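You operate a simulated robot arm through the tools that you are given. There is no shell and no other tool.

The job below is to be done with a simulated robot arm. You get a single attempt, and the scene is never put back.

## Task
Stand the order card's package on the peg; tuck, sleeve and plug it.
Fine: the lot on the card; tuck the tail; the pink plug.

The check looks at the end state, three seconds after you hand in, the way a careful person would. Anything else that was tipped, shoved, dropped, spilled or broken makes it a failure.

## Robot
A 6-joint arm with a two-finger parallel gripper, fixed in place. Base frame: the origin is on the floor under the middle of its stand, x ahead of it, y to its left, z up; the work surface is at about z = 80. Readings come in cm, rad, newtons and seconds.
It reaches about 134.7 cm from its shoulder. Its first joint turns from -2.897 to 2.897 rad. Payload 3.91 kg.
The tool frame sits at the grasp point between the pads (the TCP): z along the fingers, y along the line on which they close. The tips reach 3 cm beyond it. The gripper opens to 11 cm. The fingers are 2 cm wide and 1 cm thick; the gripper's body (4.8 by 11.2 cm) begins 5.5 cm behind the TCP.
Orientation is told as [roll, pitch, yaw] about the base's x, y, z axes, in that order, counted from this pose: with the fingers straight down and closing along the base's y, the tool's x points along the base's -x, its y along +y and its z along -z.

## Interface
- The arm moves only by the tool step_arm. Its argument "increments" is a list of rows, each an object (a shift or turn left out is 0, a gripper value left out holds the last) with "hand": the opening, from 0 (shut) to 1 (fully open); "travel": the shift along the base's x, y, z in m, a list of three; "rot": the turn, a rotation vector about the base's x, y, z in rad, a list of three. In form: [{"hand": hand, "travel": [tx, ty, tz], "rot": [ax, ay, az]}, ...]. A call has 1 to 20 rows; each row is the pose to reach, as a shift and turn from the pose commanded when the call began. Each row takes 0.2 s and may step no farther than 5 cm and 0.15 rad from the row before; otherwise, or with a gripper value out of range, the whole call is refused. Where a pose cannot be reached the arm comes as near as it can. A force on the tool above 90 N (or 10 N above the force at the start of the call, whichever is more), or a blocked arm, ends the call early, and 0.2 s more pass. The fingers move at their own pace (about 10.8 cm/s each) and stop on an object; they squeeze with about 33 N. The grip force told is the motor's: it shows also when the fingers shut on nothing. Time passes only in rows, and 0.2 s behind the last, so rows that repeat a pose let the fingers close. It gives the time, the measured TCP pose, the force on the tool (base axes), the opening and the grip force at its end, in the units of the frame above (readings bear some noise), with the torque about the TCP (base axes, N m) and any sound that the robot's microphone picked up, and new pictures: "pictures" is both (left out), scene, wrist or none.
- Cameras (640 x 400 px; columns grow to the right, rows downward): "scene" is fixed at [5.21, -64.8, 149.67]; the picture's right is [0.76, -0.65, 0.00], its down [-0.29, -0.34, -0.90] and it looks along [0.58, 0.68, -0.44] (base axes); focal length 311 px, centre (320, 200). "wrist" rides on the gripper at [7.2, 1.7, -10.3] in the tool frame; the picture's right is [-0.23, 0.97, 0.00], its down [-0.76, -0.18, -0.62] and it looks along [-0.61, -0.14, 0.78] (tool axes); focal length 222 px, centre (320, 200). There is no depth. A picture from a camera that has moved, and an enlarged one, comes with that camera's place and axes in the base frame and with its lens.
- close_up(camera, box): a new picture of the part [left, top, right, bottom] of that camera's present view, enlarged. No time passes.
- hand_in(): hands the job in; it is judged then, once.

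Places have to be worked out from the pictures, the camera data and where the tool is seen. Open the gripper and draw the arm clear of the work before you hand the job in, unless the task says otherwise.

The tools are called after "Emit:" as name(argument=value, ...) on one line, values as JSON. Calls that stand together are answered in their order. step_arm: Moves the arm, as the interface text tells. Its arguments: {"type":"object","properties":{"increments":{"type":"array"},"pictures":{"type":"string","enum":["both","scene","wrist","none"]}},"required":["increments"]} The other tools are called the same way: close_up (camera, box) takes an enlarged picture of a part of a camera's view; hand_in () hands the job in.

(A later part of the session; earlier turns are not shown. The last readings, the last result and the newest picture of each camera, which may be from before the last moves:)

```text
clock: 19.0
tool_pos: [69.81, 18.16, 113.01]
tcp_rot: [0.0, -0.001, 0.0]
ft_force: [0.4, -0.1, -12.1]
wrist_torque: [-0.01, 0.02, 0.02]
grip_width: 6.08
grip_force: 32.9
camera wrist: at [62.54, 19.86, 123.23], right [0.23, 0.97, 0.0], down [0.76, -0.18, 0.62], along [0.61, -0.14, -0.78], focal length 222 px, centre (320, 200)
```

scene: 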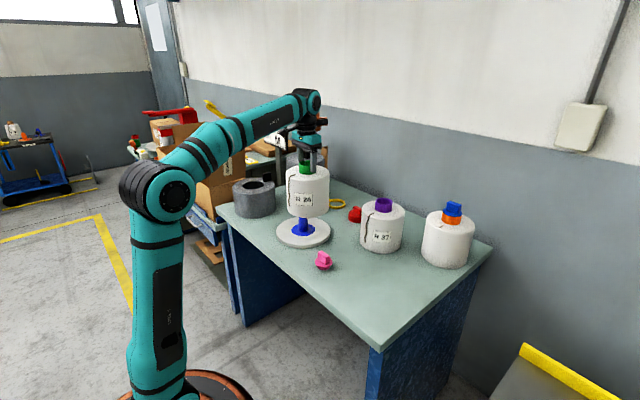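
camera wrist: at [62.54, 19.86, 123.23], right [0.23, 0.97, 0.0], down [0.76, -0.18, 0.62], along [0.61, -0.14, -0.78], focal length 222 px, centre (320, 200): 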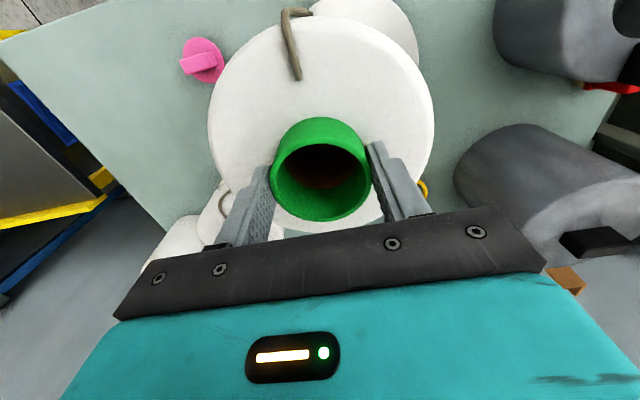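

The package hangs beside the peg, about 5 cm short in y. I zoom the scene view to measure the relative offset between the package and the peg.

Emit:
close_up(camera="scene", box=[260, 130, 350, 250])

Emit:
close_up(camera="scene", box=[270, 205, 340, 255])

```text
3.33 times, centred on (305, 190) of scene
camera zoom: at [5.21, -64.8, 149.67], right [0.76, -0.65, 0.0], down [-0.29, -0.34, -0.9], along [0.58, 0.68, -0.44], focal length 1036 px, centre (370, 233)
```

zoom: 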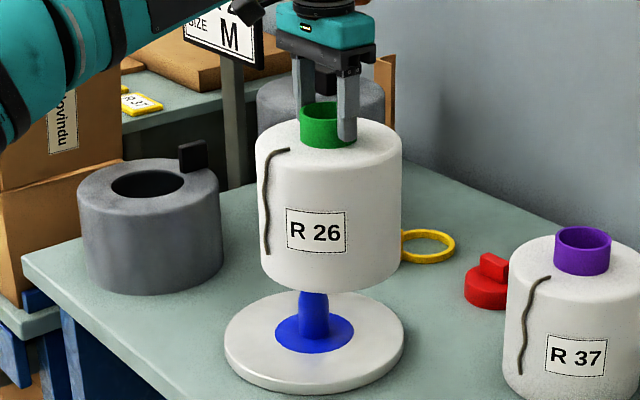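

```text
8.00 times, centred on (305, 230) of scene
camera zoom: at [5.21, -64.8, 149.67], right [0.76, -0.65, 0.0], down [-0.29, -0.34, -0.9], along [0.58, 0.68, -0.44], focal length 2486 px, centre (440, -40)
```

zoom: 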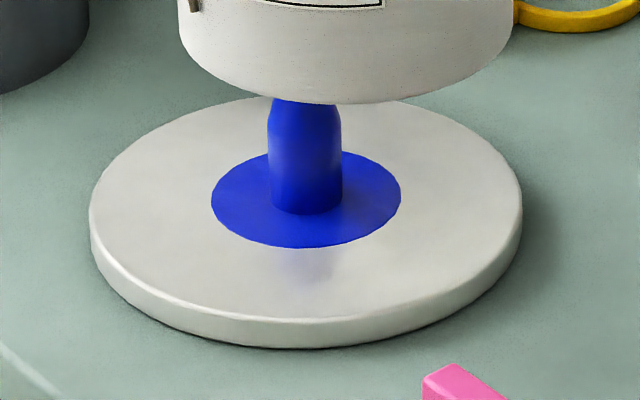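

Comparing the scene and wrist fits, I put the peg axis at about (70.5, 22.95) and the disc top near 81.5. I move over it and lower to just above the tip.

Emit:
step_arm(increments=[{"hand": 0, "travel": [0.004, 0.025, 0]}, {"travel": [0.008, 0.04, 0]}, {"travel": [0.008, 0.048, 0]}, {"travel": [0.008, 0.048, -0.015]}, {"travel": [0.008, 0.048, -0.03]}, {"travel": [0.008, 0.048, -0.035]}])

Emit:
close_up(camera="scene", box=[260, 140, 350, 260])

```text
clock: 20.4
tool_pos: [70.53, 22.99, 109.46]
tcp_rot: [-0.002, -0.001, 0.0]
ft_force: [-1.1, -0.4, -10.7]
wrist_torque: [0.02, 0.04, 0.01]
grip_width: 6.07
grip_force: 32.9
camera wrist: at [63.25, 24.73, 119.67], right [0.23, 0.97, 0.0], down [0.76, -0.18, 0.62], along [0.61, -0.14, -0.78], focal length 222 px, centre (320, 200)
```

scene: 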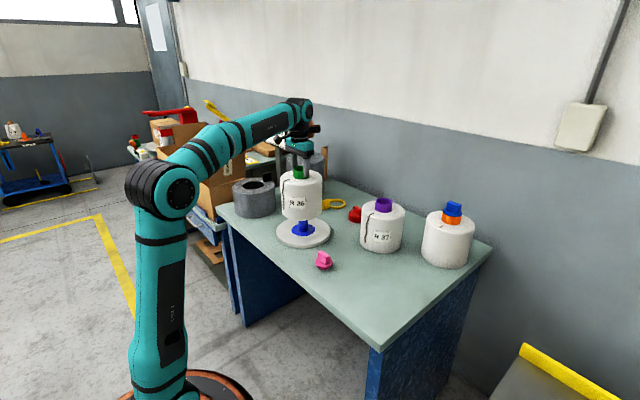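
wrist: 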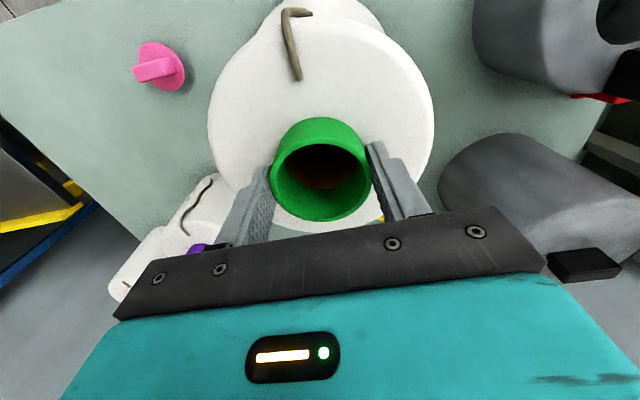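

```text
3.33 times, centred on (305, 200) of scene
camera zoom: at [5.21, -64.8, 149.67], right [0.76, -0.65, 0.0], down [-0.29, -0.34, -0.9], along [0.58, 0.68, -0.44], focal length 1036 px, centre (370, 200)
```

zoom: 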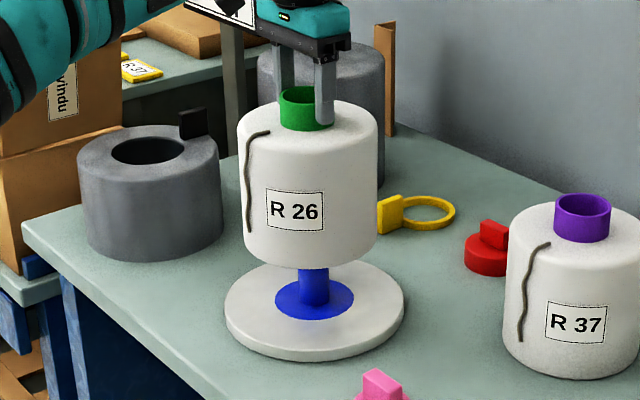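

The columns line up with the peg to about 0.2 cm. I shift y by -0.15 cm and lower gently over the peg's tapered tip while watching the force.

Emit:
step_arm(increments=[{"hand": 0, "travel": [0, -0.0015, -0.005]}, {"travel": [0, -0.0015, -0.012]}, {"travel": [0, -0.0015, -0.02]}, {"travel": [0, -0.0015, -0.028]}, {"travel": [0, -0.0015, -0.035]}])

Emit:
close_up(camera="scene", box=[260, 140, 350, 260])

```text
clock: 21.6
tool_pos: [70.55, 22.9, 105.96]
tcp_rot: [0.0, -0.001, 0.0]
ft_force: [0.2, -0.4, -11.8]
wrist_torque: [-0.02, 0.02, 0.01]
grip_width: 6.04
grip_force: 33.0
camera wrist: at [63.21, 24.53, 116.18], right [0.23, 0.97, 0.0], down [0.76, -0.18, 0.62], along [0.61, -0.14, -0.78], focal length 222 px, centre (320, 200)
```

scene: 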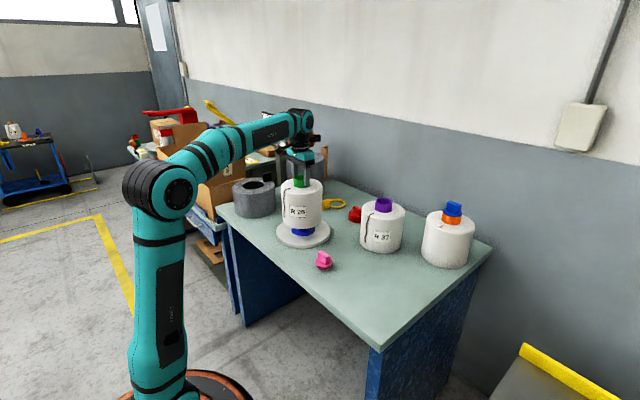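
wrist: 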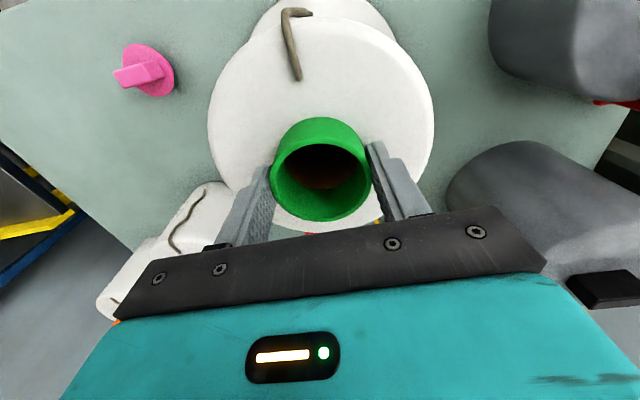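

```text
3.33 times, centred on (305, 200) of scene
camera zoom: at [5.21, -64.8, 149.67], right [0.76, -0.65, 0.0], down [-0.29, -0.34, -0.9], along [0.58, 0.68, -0.44], focal length 1036 px, centre (370, 200)
```

zoom: 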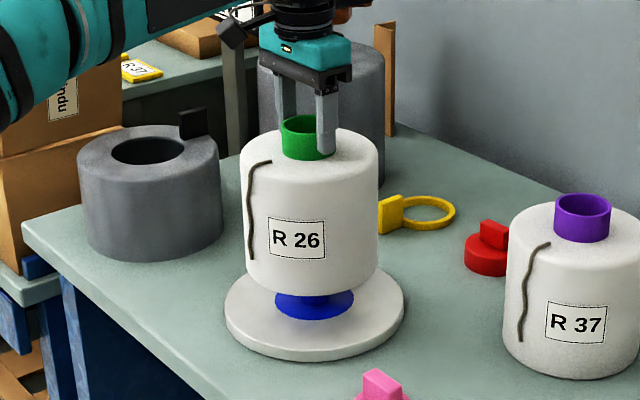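

The force is still just the package's weight with the tip about 2 cm inside the bore, so the alignment is good. I keep lowering in small steps until contact with the flange.

Emit:
step_arm(increments=[{"hand": 0, "travel": [0, 0, -0.01]}, {"travel": [0, 0, -0.02]}, {"travel": [0, 0, -0.03]}, {"travel": [0, 0, -0.04]}, {"travel": [0, 0, -0.046]}, {"travel": [0, 0, -0.05]}])

Emit:
close_up(camera="scene", box=[260, 150, 350, 270])

```text
clock: 23.0
tool_pos: [70.43, 22.73, 100.95]
tcp_rot: [0.001, 0.0, 0.001]
ft_force: [0.1, 0.0, -12.8]
wrist_torque: [-0.05, -0.01, 0.01]
grip_width: 6.08
grip_force: 32.9
camera wrist: at [63.26, 24.49, 111.21], right [0.23, 0.97, 0.0], down [0.76, -0.18, 0.62], along [0.61, -0.14, -0.78], focal length 222 px, centre (320, 200)
```

scene: 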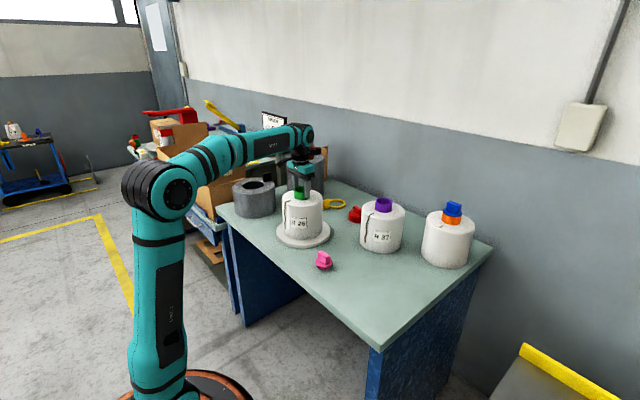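
wrist: 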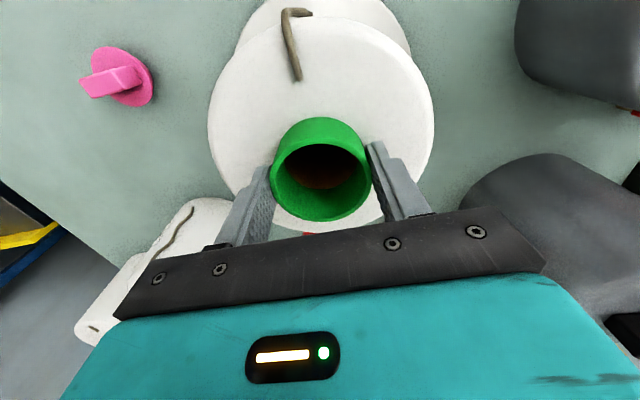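

```text
3.33 times, centred on (305, 210) of scene
camera zoom: at [5.21, -64.8, 149.67], right [0.76, -0.65, 0.0], down [-0.29, -0.34, -0.9], along [0.58, 0.68, -0.44], focal length 1036 px, centre (370, 167)
```

zoom: 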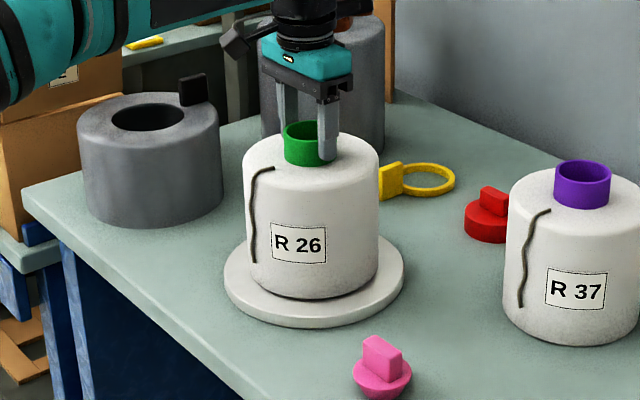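

The package is almost on the disc and still hanging freely. I lower in 1–2 mm steps until it seats.

Emit:
step_arm(increments=[{"hand": 0, "travel": [0, 0, -0.0015]}, {"travel": [0, 0, -0.003]}, {"travel": [0, 0, -0.0045]}], pictures="none")

```text
clock: 23.8
tool_pos: [70.47, 22.78, 100.63]
tcp_rot: [0.002, -0.003, 0.001]
ft_force: [6.8, 2.2, 29.8]
wrist_torque: [-0.12, 0.31, -0.09]
grip_width: 6.05
grip_force: 32.9
```

The force jumped to about 30 N upward, so the package is seated on the disc. I ease off the pressure slightly, open the fingers, and rise a little to confirm it stays put.

Emit:
step_arm(increments=[{"hand": 0, "travel": [0, 0, 0.002]}, {"hand": 0.2, "travel": [0, 0, 0.002]}, {"hand": 0.75, "travel": [0, 0, 0.002]}, {"hand": 1, "travel": [0, 0, 0.002]}, {"hand": 1, "travel": [0, 0, 0.002]}, {"hand": 1, "travel": [0, 0, 0.03]}, {"hand": 1, "travel": [0, 0, 0.07]}, {"hand": 1, "travel": [0, 0, 0.1]}])

Emit:
close_up(camera="scene", box=[260, 170, 350, 260])

Emit:
close_up(camera="wrist", box=[220, 0, 420, 180])

```text
clock: 25.6
tool_pos: [70.38, 22.85, 110.45]
tcp_rot: [-0.001, 0.002, -0.001]
ft_force: [0.4, 0.6, -0.3]
wrist_torque: [-0.03, 0.06, 0.0]
grip_width: 11.0
grip_force: 0.1
camera wrist: at [63.14, 24.44, 120.7], right [0.23, 0.97, 0.0], down [0.76, -0.18, 0.62], along [0.61, -0.14, -0.78], focal length 222 px, centre (320, 200)
```

scene: 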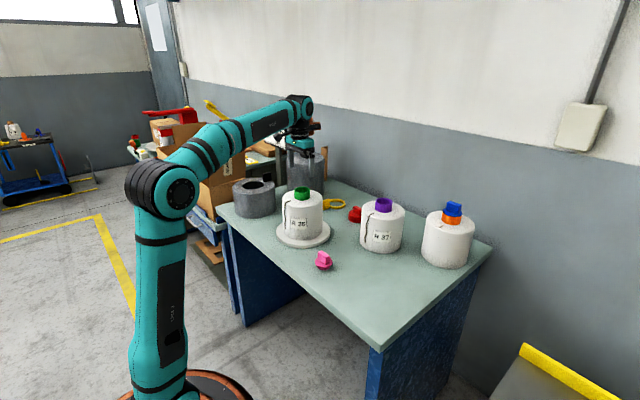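
wrist: 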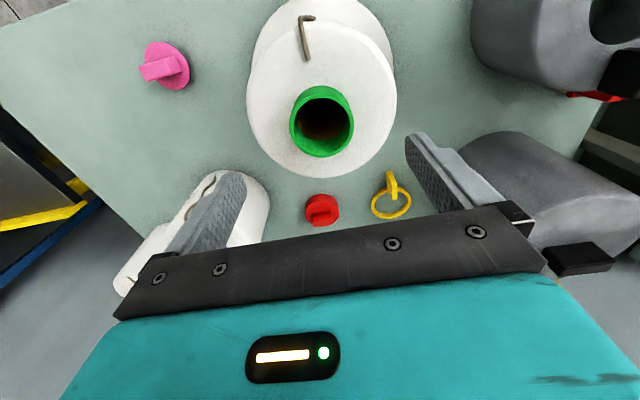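

```text
4.44 times, centred on (305, 215) of scene
camera zoom: at [5.21, -64.8, 149.67], right [0.76, -0.65, 0.0], down [-0.29, -0.34, -0.9], along [0.58, 0.68, -0.44], focal length 1381 px, centre (387, 133)
```

zoom: 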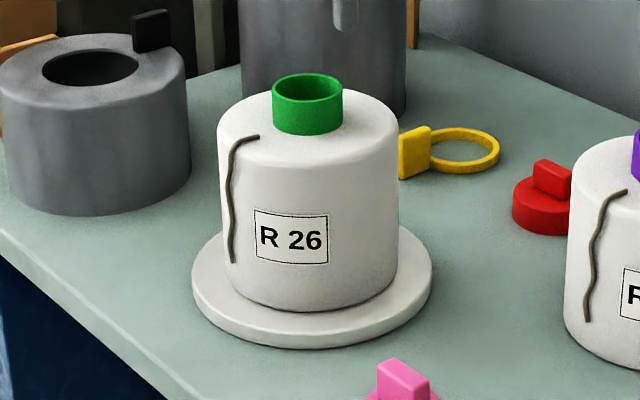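

```text
2.22 times, centred on (320, 90) of wrist
camera zoom: at [63.14, 24.44, 120.7], right [0.23, 0.97, 0.0], down [0.76, -0.18, 0.62], along [0.61, -0.14, -0.78], focal length 494 px, centre (320, 444)
```

zoom: 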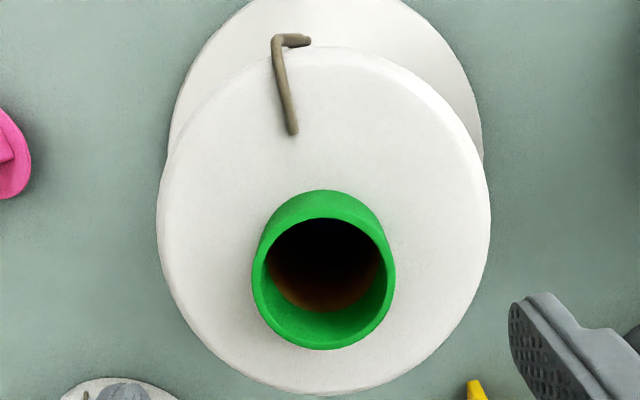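

R 26 stands on the peg with its label and tail undisturbed. The tail hangs on the robot side at x≈62, y≈22.8–23.8, ending near z≈85.5. I move the vertical fingers just outside that side so I can straddle and pinch it.

Emit:
step_arm(increments=[{"hand": 1, "travel": [-0.045, 0.003, 0]}, {"hand": 0.6, "travel": [-0.092, 0.006, 0]}, {"hand": 0.45, "travel": [-0.092, 0.006, 0]}, {"hand": 0.45, "travel": [-0.092, 0.006, -0.04]}, {"hand": 0.45, "travel": [-0.092, 0.006, -0.07]}])

Emit:
close_up(camera="scene", box=[250, 150, 350, 260])

Emit:
close_up(camera="wrist", box=[180, 0, 460, 240])

```text
clock: 26.8
tool_pos: [61.3, 23.44, 103.37]
tcp_rot: [-0.001, -0.001, 0.001]
ft_force: [-0.8, 0.3, 0.2]
wrist_torque: [0.04, -0.01, 0.0]
grip_width: 4.97
grip_force: 0.0
camera wrist: at [54.0, 25.14, 113.63], right [0.23, 0.97, 0.0], down [0.76, -0.18, 0.62], along [0.61, -0.14, -0.78], focal length 222 px, centre (320, 200)
```

scene: 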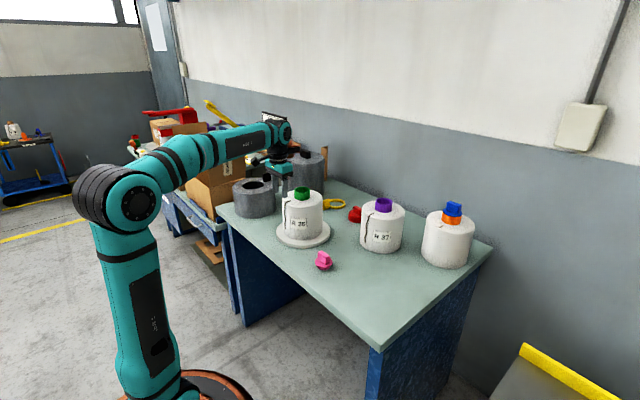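
wrist: 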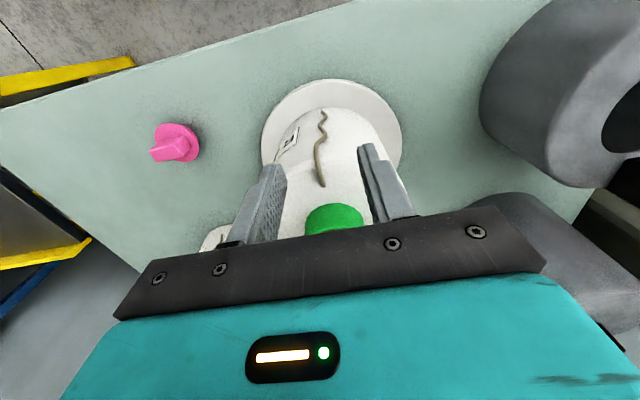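

```text
3.64 times, centred on (300, 205) of scene
camera zoom: at [5.21, -64.8, 149.67], right [0.76, -0.65, 0.0], down [-0.29, -0.34, -0.9], along [0.58, 0.68, -0.44], focal length 1130 px, centre (393, 182)
```

zoom: 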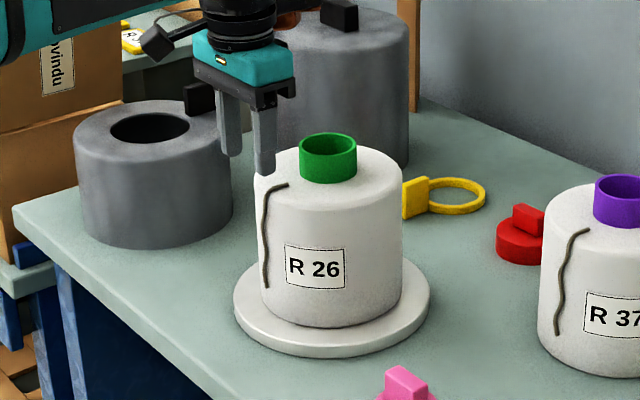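

```text
1.67 times, centred on (320, 120) of wrist
camera zoom: at [54.0, 25.14, 113.63], right [0.23, 0.97, 0.0], down [0.76, -0.18, 0.62], along [0.61, -0.14, -0.78], focal length 370 px, centre (320, 333)
```

zoom: 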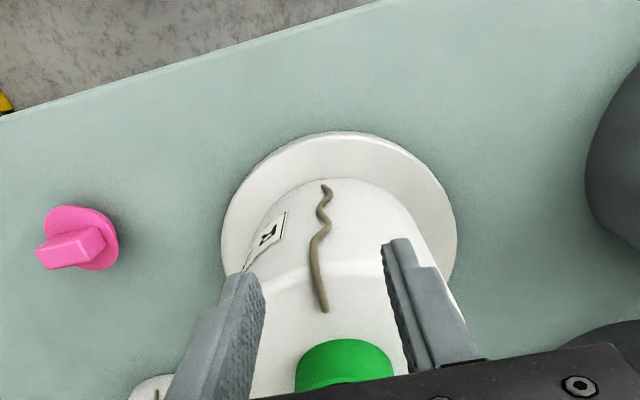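

The tail runs between the two fingers from the rim (62.4, 22.8) down to about z 87. I descend outside the body to TCP z≈93, keeping the hand clear of the top, then close gently to see whether the tail is something I can grip.

Emit:
step_arm(increments=[{"hand": 0.45, "travel": [-0.002, 0.001, -0.03]}, {"hand": 0.45, "travel": [-0.002, 0.001, -0.06]}, {"hand": 0.45, "travel": [-0.002, 0.001, -0.085]}, {"hand": 0.45, "travel": [-0.002, 0.001, -0.104]}, {"hand": 0.3, "travel": [-0.002, 0.001, -0.104]}])

Emit:
close_up(camera="wrist", box=[180, 0, 460, 240])

Emit:
close_up(camera="scene", box=[250, 150, 350, 260])

```text
clock: 28.0
tool_pos: [60.98, 23.49, 93.05]
tcp_rot: [0.001, 0.001, 0.0]
ft_force: [-0.5, 0.1, 0.6]
wrist_torque: [0.03, 0.0, -0.05]
grip_width: 3.3
grip_force: 0.1
camera wrist: at [53.82, 25.2, 103.28], right [0.23, 0.97, 0.0], down [0.76, -0.18, 0.62], along [0.61, -0.14, -0.78], focal length 222 px, centre (320, 200)
```

scene: 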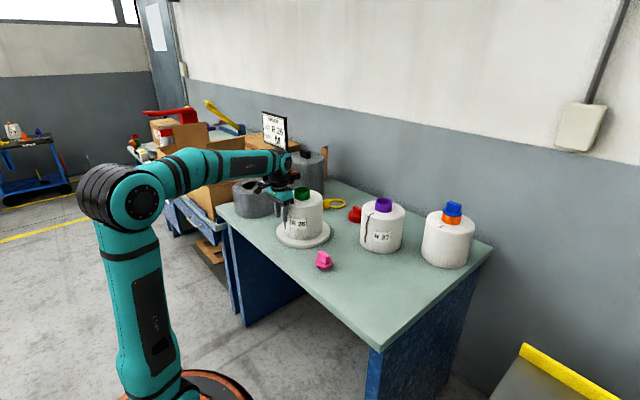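
wrist: 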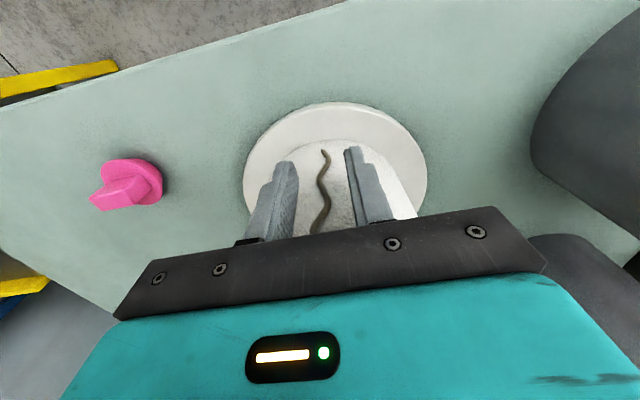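

```text
1.67 times, centred on (320, 120) of wrist
camera zoom: at [53.82, 25.2, 103.28], right [0.23, 0.97, 0.0], down [0.76, -0.18, 0.62], along [0.61, -0.14, -0.78], focal length 370 px, centre (320, 333)
```

zoom: 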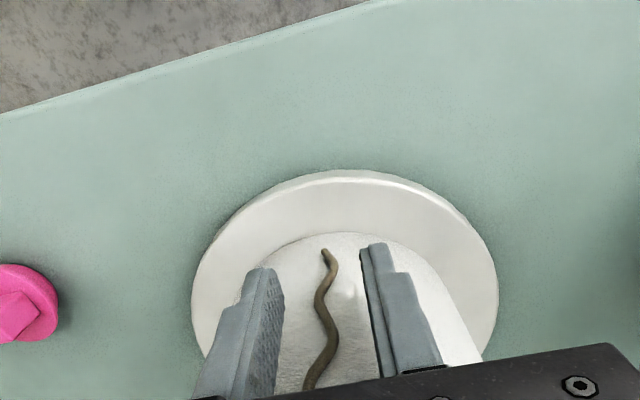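

```text
3.64 times, centred on (300, 205) of scene
camera zoom: at [5.21, -64.8, 149.67], right [0.76, -0.65, 0.0], down [-0.29, -0.34, -0.9], along [0.58, 0.68, -0.44], focal length 1130 px, centre (393, 182)
```

zoom: 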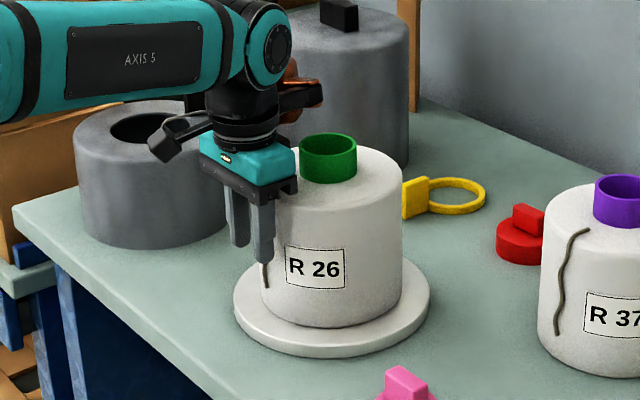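

The fingers straddle the tail with about 1.5 cm on each side. I nudge 2 mm toward the body and close to feel for the tail.

Emit:
step_arm(increments=[{"hand": 0.3, "travel": [0.002, 0.001, 0]}, {"hand": 0, "travel": [0.002, 0.001, 0]}, {"hand": 0, "travel": [0.002, 0.001, 0]}, {"hand": 0, "travel": [0.002, 0.001, 0]}])

Emit:
close_up(camera="wrist", box=[240, 100, 420, 230])

Emit:
close_up(camera="scene", box=[265, 180, 325, 250])

```text
clock: 29.0
tool_pos: [61.32, 23.69, 93.06]
tcp_rot: [0.001, 0.0, 0.0]
ft_force: [-1.1, -0.4, -0.1]
wrist_torque: [-0.01, 0.0, -0.01]
grip_width: 0.0
grip_force: 33.0
camera wrist: at [54.04, 25.31, 103.32], right [0.23, 0.97, 0.0], down [0.76, -0.18, 0.62], along [0.61, -0.14, -0.78], focal length 222 px, centre (320, 200)
```

scene: 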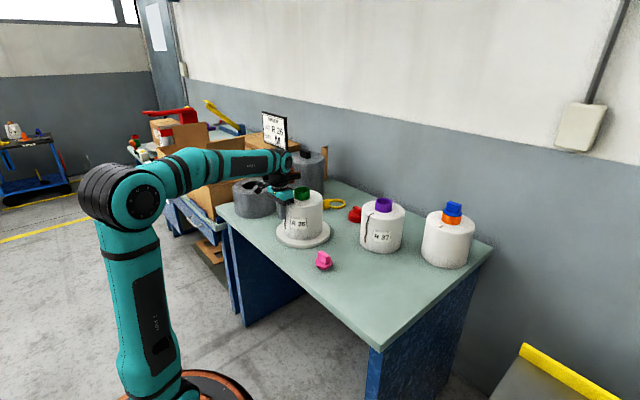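
wrist: 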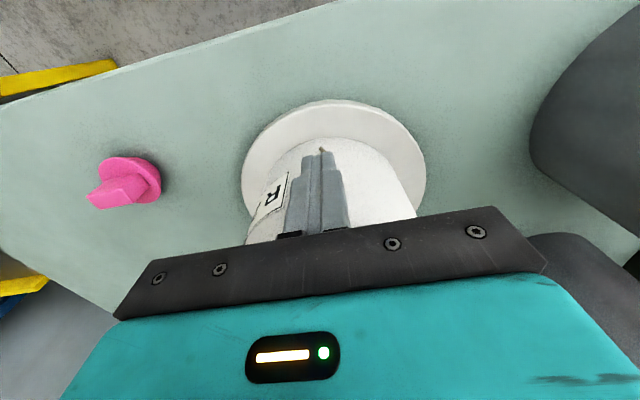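

```text
3.08 times, centred on (330, 165) of wrist
camera zoom: at [54.04, 25.31, 103.32], right [0.23, 0.97, 0.0], down [0.76, -0.18, 0.62], along [0.61, -0.14, -0.78], focal length 684 px, centre (289, 308)
```

zoom: 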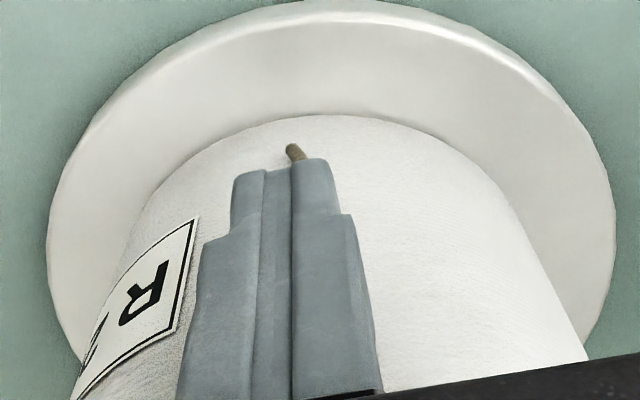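

```text
5.71 times, centred on (295, 215) of scene
camera zoom: at [5.21, -64.8, 149.67], right [0.76, -0.65, 0.0], down [-0.29, -0.34, -0.9], along [0.58, 0.68, -0.44], focal length 1776 px, centre (463, 114)
```

zoom: 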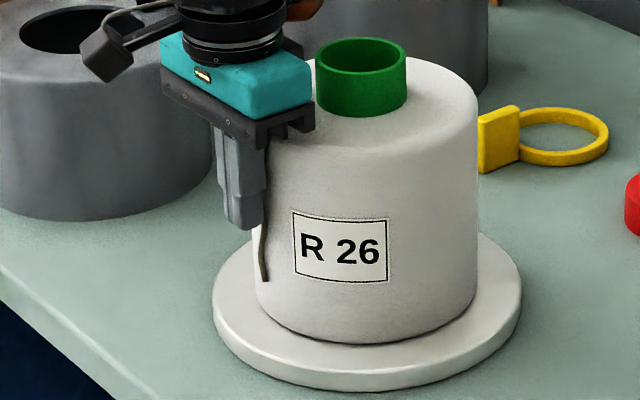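

The fingers shut to 0.0, so either the tail is thin or non-solid, or it lies just behind the fingers. I draw back 2 cm to see whether the tail follows.

Emit:
step_arm(increments=[{"hand": 0, "travel": [-0.01, 0, 0]}, {"hand": 0, "travel": [-0.025, 0, 0]}])

Emit:
close_up(camera="wrist", box=[240, 100, 420, 230])

Emit:
close_up(camera="scene", box=[265, 180, 325, 250])

```text
clock: 29.6
tool_pos: [58.89, 23.61, 93.04]
tcp_rot: [0.0, -0.002, 0.0]
ft_force: [-0.1, -0.6, -0.1]
wrist_torque: [-0.01, 0.01, 0.01]
grip_width: 0.0
grip_force: 32.9
camera wrist: at [51.53, 25.24, 103.3], right [0.23, 0.97, 0.0], down [0.76, -0.18, 0.62], along [0.61, -0.14, -0.78], focal length 222 px, centre (320, 200)
```

scene: 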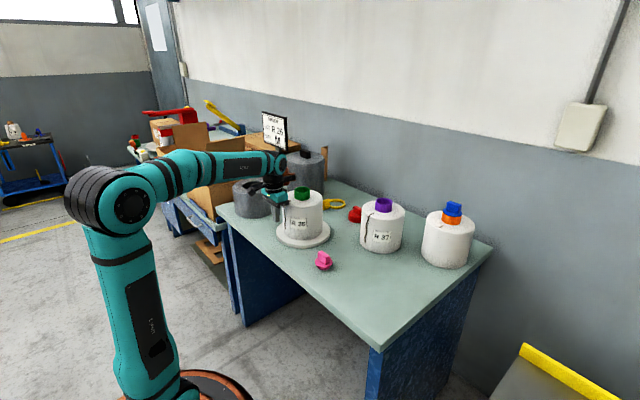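
wrist: 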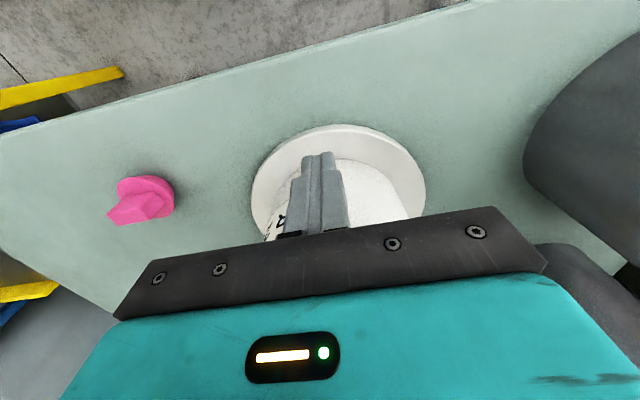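

```text
3.08 times, centred on (330, 165) of wrist
camera zoom: at [51.53, 25.24, 103.3], right [0.23, 0.97, 0.0], down [0.76, -0.18, 0.62], along [0.61, -0.14, -0.78], focal length 684 px, centre (289, 308)
```

zoom: 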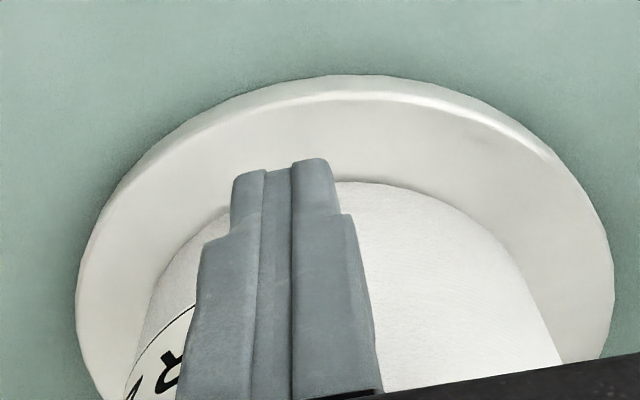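

```text
5.71 times, centred on (295, 215) of scene
camera zoom: at [5.21, -64.8, 149.67], right [0.76, -0.65, 0.0], down [-0.29, -0.34, -0.9], along [0.58, 0.68, -0.44], focal length 1776 px, centre (463, 114)
```

zoom: 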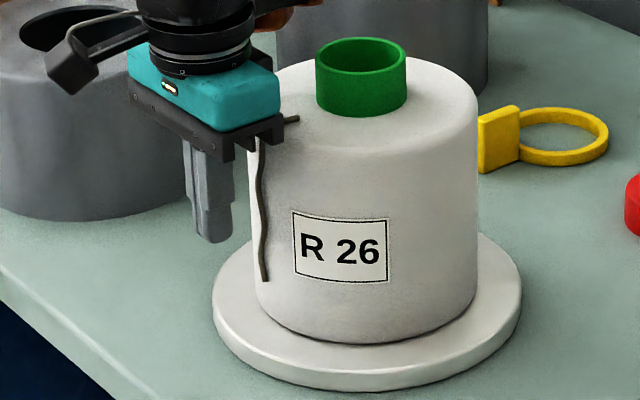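

The tail did not follow; it still lies along the package, so I did not really have it. On the example the tucked stub points from r≈5.5 inward to the tube, so the tail belongs in the tube. I back off and tilt the hand forward to reach the tail's free end with the fingertips.

Emit:
step_arm(increments=[{"hand": 0.3, "travel": [-0.03, 0, 0.02]}, {"hand": 0.3, "travel": [-0.06, 0, 0.05], "rot": [0, -0.14, 0]}, {"hand": 0.3, "travel": [-0.09, 0, 0.06], "rot": [0, -0.28, 0]}, {"hand": 0.3, "travel": [-0.1, 0, 0.06], "rot": [0, -0.42, 0]}, {"hand": 0.3, "travel": [-0.1, 0, 0.05], "rot": [0, -0.56, 0]}, {"hand": 0.3, "travel": [-0.1, 0, 0.04], "rot": [0, -0.7, 0]}, {"hand": 0.3, "travel": [-0.1, 0, 0.03], "rot": [0, -0.82, 0]}, {"hand": 0.3, "travel": [-0.1, 0, 0.02], "rot": [0, -0.9, 0]}])

Emit:
close_up(camera="wrist", box=[200, 0, 440, 230])

```text
clock: 31.4
tool_pos: [48.64, 23.59, 95.1]
tcp_rot: [-0.001, -0.901, 0.002]
ft_force: [-0.1, -0.1, -1.4]
wrist_torque: [0.03, 0.02, 0.0]
grip_width: 3.31
grip_force: 0.1
camera wrist: at [36.13, 25.3, 95.68], right [0.14, 0.97, 0.18], down [-0.02, -0.18, 0.98], along [0.99, -0.14, -0.01], focal length 222 px, centre (320, 200)
```

scene: 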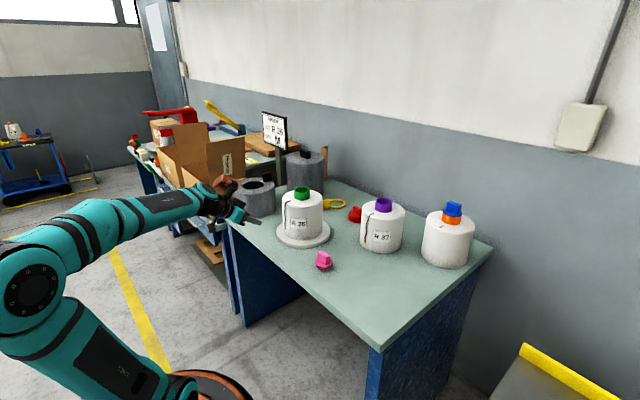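
wrist: 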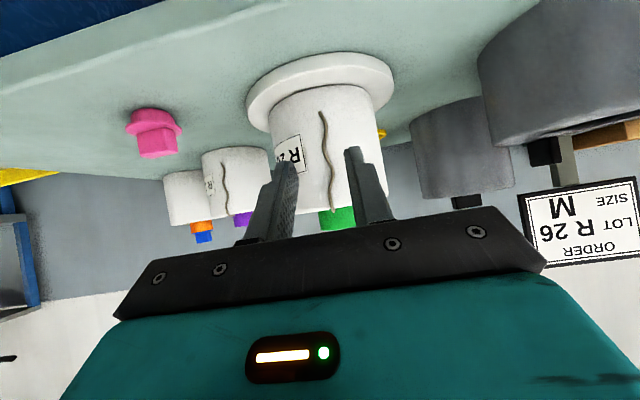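

```text
1.74 times, centred on (320, 115) of wrist
camera zoom: at [36.13, 25.3, 95.68], right [0.14, 0.97, 0.18], down [-0.02, -0.18, 0.98], along [0.99, -0.14, -0.01], focal length 386 px, centre (320, 348)
```

zoom: 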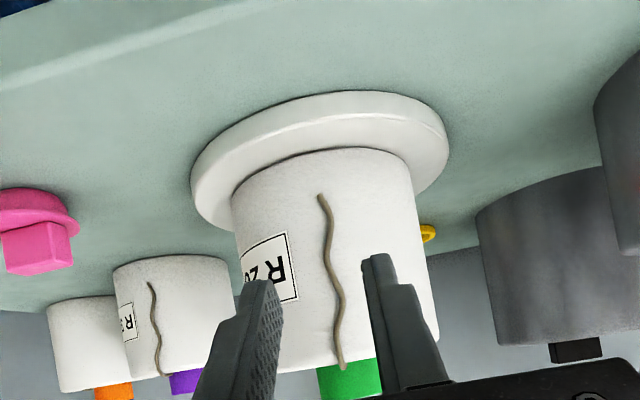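

This view shows the tail clearly, with its free end at about (62.1, 23.6, 85.4) and the rim crossing at (62.3, 22.9, 97). I tilt a bit more and bring the open fingertips to straddle the last few centimetres of the tail.

Emit:
step_arm(increments=[{"hand": 0.3, "travel": [0.02, 0, -0.02], "rot": [0, -0.1, 0]}, {"hand": 0.3, "travel": [0.05, -0.001, -0.045], "rot": [0, -0.2, 0]}, {"hand": 0.3, "travel": [0.075, -0.001, -0.066], "rot": [0, -0.2, 0]}, {"hand": 0.3, "travel": [0.09, -0.001, -0.066], "rot": [0, -0.2, 0]}])

Emit:
close_up(camera="wrist", box=[200, 0, 440, 230])

Emit:
close_up(camera="scene", box=[230, 180, 330, 250])

```text
clock: 32.4
tool_pos: [57.77, 23.42, 88.41]
tcp_rot: [0.002, -1.102, -0.001]
ft_force: [0.9, -0.7, 0.3]
wrist_torque: [-0.03, 0.01, 0.02]
grip_width: 3.29
grip_force: 0.0
camera wrist: at [45.26, 25.12, 86.52], right [0.1, 0.97, 0.2], down [-0.21, -0.18, 0.96], along [0.97, -0.14, 0.19], focal length 222 px, centre (320, 200)
```

scene: 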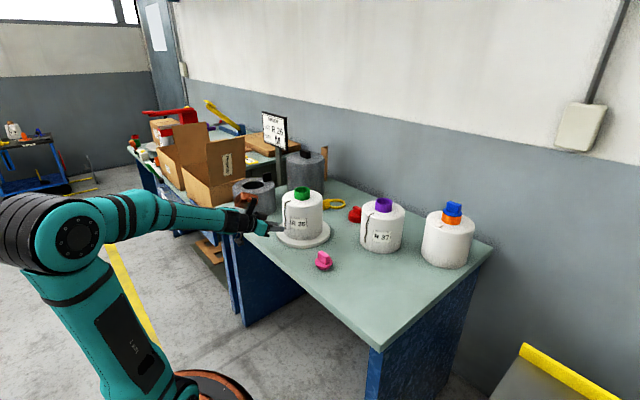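
wrist: 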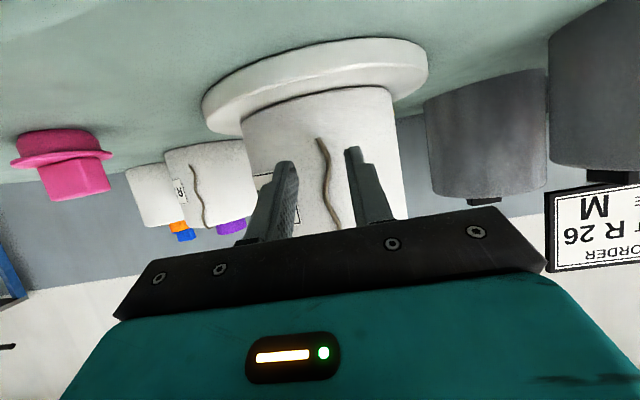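

```text
1.74 times, centred on (320, 115) of wrist
camera zoom: at [45.26, 25.12, 86.52], right [0.1, 0.97, 0.2], down [-0.21, -0.18, 0.96], along [0.97, -0.14, 0.19], focal length 386 px, centre (320, 348)
```

zoom: 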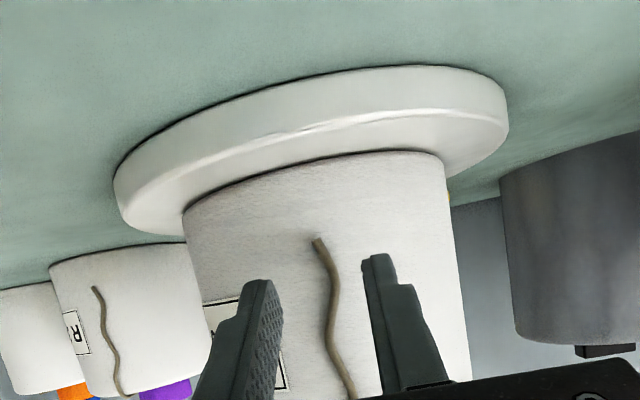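

```text
5.71 times, centred on (280, 215) of scene
camera zoom: at [5.21, -64.8, 149.67], right [0.76, -0.65, 0.0], down [-0.29, -0.34, -0.9], along [0.58, 0.68, -0.44], focal length 1776 px, centre (549, 114)
```

zoom: 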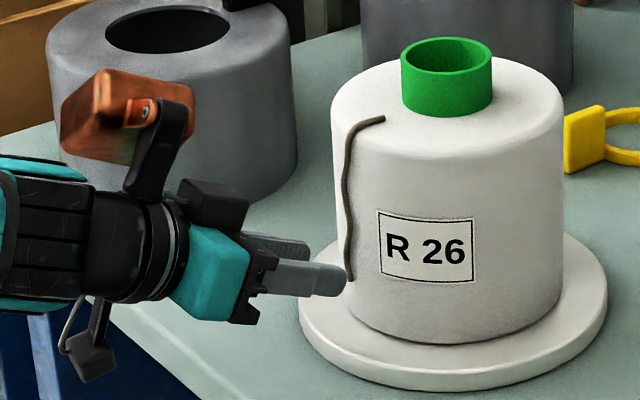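

The tail is centred between the open fingertips. I advance about 1.6 cm, drop a little so the tips reach the tail's last centimetres, and close.

Emit:
step_arm(increments=[{"hand": 0.3, "travel": [0.008, 0.001, -0.008]}, {"hand": 0.3, "travel": [0.015, 0.001, -0.008]}, {"hand": 0.3, "travel": [0.0165, 0.001, -0.008]}, {"hand": 0, "travel": [0.0165, 0.001, -0.008]}, {"hand": 0, "travel": [0.0165, 0.001, -0.008]}, {"hand": 0, "travel": [0.0165, 0.001, -0.008]}])

Emit:
close_up(camera="wrist", box=[240, 50, 420, 230])

Emit:
close_up(camera="scene", box=[250, 190, 320, 240])

```text
clock: 33.8
tool_pos: [59.4, 23.62, 87.61]
tcp_rot: [-0.001, -1.101, -0.001]
ft_force: [0.0, -0.3, 0.5]
wrist_torque: [0.03, 0.01, 0.05]
grip_width: 0.0
grip_force: 32.7
camera wrist: at [46.92, 25.26, 85.82], right [0.1, 0.97, 0.2], down [-0.21, -0.18, 0.96], along [0.97, -0.14, 0.19], focal length 222 px, centre (320, 200)
```

scene: 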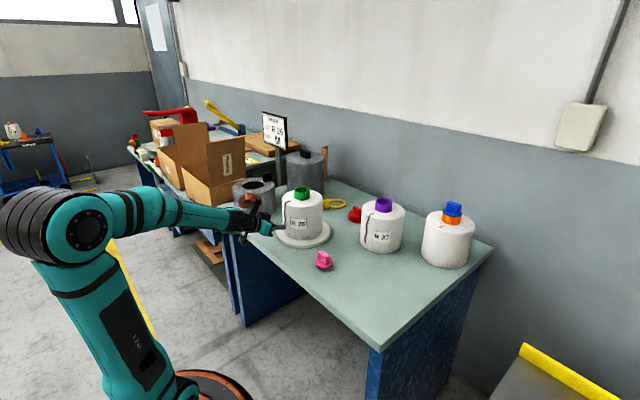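
wrist: 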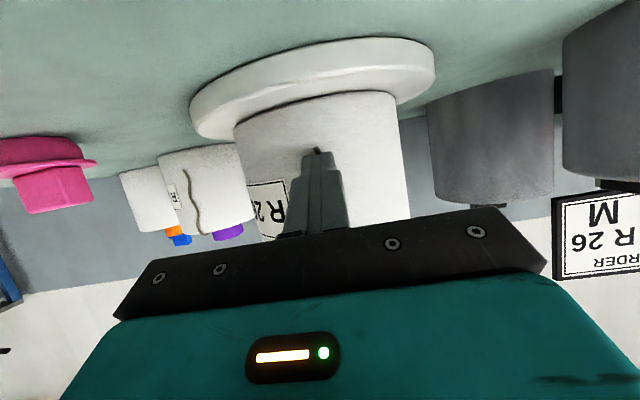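

```text
2.22 times, centred on (330, 140) of wrist
camera zoom: at [46.92, 25.26, 85.82], right [0.1, 0.97, 0.2], down [-0.21, -0.18, 0.96], along [0.97, -0.14, 0.19], focal length 494 px, centre (298, 333)
```

zoom: 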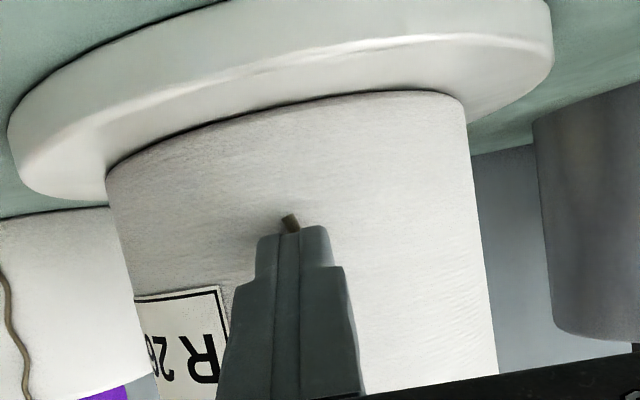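

```text
8.00 times, centred on (285, 215) of scene
camera zoom: at [5.21, -64.8, 149.67], right [0.76, -0.65, 0.0], down [-0.29, -0.34, -0.9], along [0.58, 0.68, -0.44], focal length 2486 px, centre (600, 80)
```

zoom: 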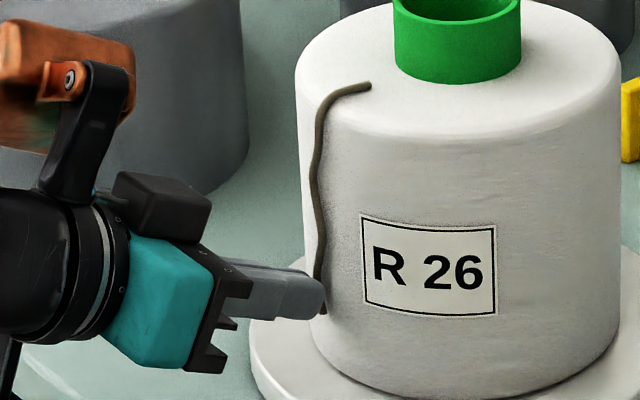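

The fingers again shut completely at the tail's end without touching the body. I pull back and up slightly to see whether the tail end follows this time.

Emit:
step_arm(increments=[{"hand": 0, "travel": [-0.015, 0, 0.0]}, {"hand": 0, "travel": [-0.04, 0, 0.01]}], pictures="wrist")

Emit:
close_up(camera="scene", box=[250, 180, 330, 240])

```text
clock: 34.4
tool_pos: [55.47, 23.6, 88.55]
tcp_rot: [-0.002, -1.1, 0.001]
ft_force: [-0.3, 0.3, -0.5]
wrist_torque: [0.02, 0.02, 0.0]
grip_width: 0.0
grip_force: 33.2
camera wrist: at [42.98, 25.19, 86.83], right [0.1, 0.97, 0.2], down [-0.21, -0.18, 0.96], along [0.97, -0.14, 0.19], focal length 222 px, centre (320, 200)
```

wrist: 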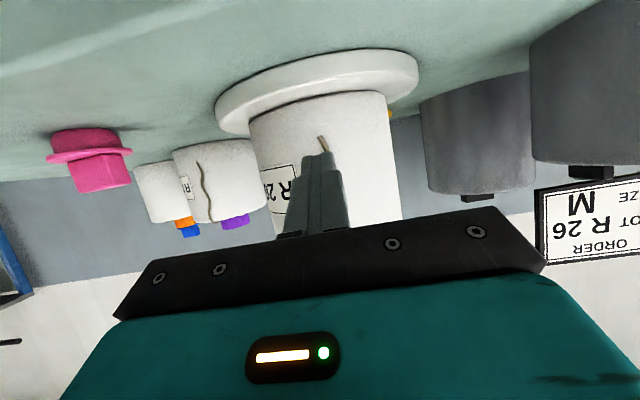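

```text
6.67 times, centred on (290, 210) of scene
camera zoom: at [5.21, -64.8, 149.67], right [0.76, -0.65, 0.0], down [-0.29, -0.34, -0.9], along [0.58, 0.68, -0.44], focal length 2071 px, centre (520, 133)
```

zoom: 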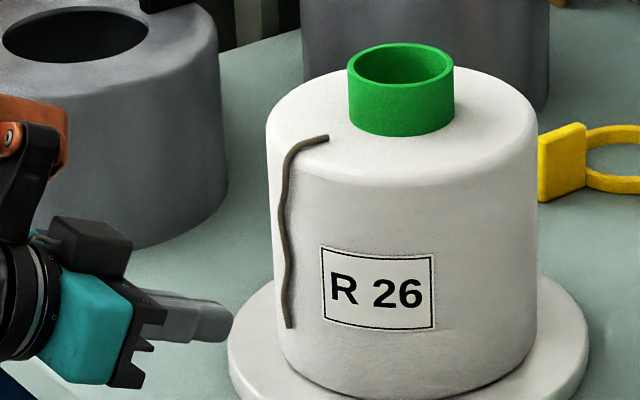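

The tail keeps its shape and position, so plain pinching does not move it. Before trying anything else I look around the scene for hints: the trolley with a similar kit, the side bench, and the yellow ring.

Emit:
close_up(camera="scene", box=[0, 115, 50, 150])

Emit:
close_up(camera="scene", box=[315, 190, 365, 225])

Emit:
close_up(camera="scene", box=[125, 95, 265, 190])

Emit:
close_up(camera="scene", box=[430, 195, 480, 270])

Emit:
close_up(camera="scene", box=[0, 0, 200, 120])

Emit:
close_up(camera="scene", box=[480, 60, 640, 400])

```text
11.43 times, centred on (25, 132) of scene
camera zoom: at [5.21, -64.8, 149.67], right [0.76, -0.65, 0.0], down [-0.29, -0.34, -0.9], along [0.58, 0.68, -0.44], focal length 3551 px, centre (3691, 971)
```

zoom: 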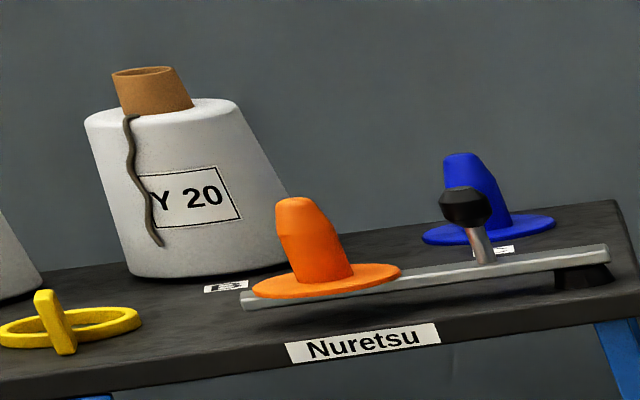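

```text
11.43 times, centred on (340, 208) of scene
camera zoom: at [5.21, -64.8, 149.67], right [0.76, -0.65, 0.0], down [-0.29, -0.34, -0.9], along [0.58, 0.68, -0.44], focal length 3551 px, centre (91, 114)
```

zoom: 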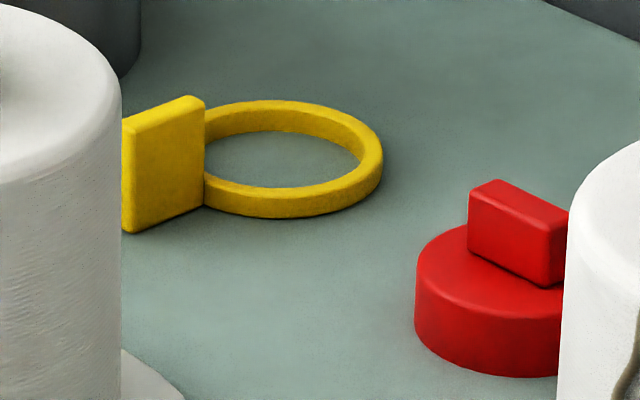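

```text
4.21 times, centred on (195, 142) of scene
camera zoom: at [5.21, -64.8, 149.67], right [0.76, -0.65, 0.0], down [-0.29, -0.34, -0.9], along [0.58, 0.68, -0.44], focal length 1308 px, centre (846, 442)
```

zoom: 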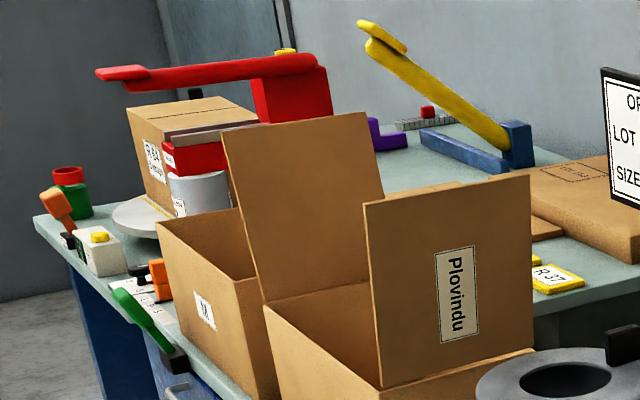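

```text
5.33 times, centred on (455, 232) of scene
camera zoom: at [5.21, -64.8, 149.67], right [0.76, -0.65, 0.0], down [-0.29, -0.34, -0.9], along [0.58, 0.68, -0.44], focal length 1657 px, centre (-400, 27)
```

zoom: 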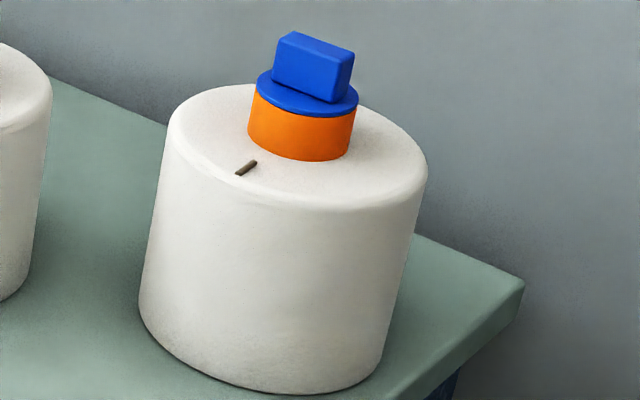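

```text
3.20 times, centred on (100, 60) of scene
camera zoom: at [5.21, -64.8, 149.67], right [0.76, -0.65, 0.0], down [-0.29, -0.34, -0.9], along [0.58, 0.68, -0.44], focal length 994 px, centre (1024, 648)
```

zoom: 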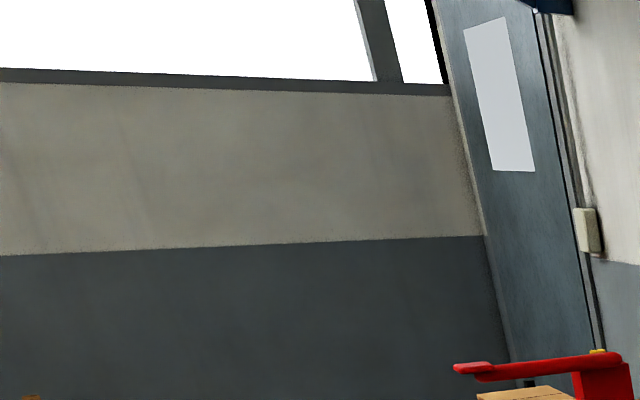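

```text
1.18 times, centred on (560, 230) of scene
camera zoom: at [5.21, -64.8, 149.67], right [0.76, -0.65, 0.0], down [-0.29, -0.34, -0.9], along [0.58, 0.68, -0.44], focal length 366 px, centre (38, 165)
```

zoom: 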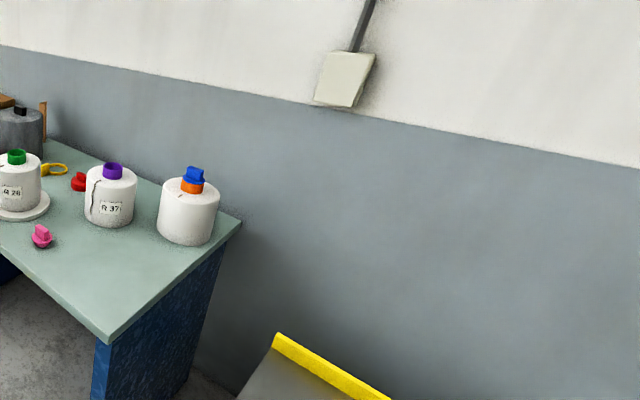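

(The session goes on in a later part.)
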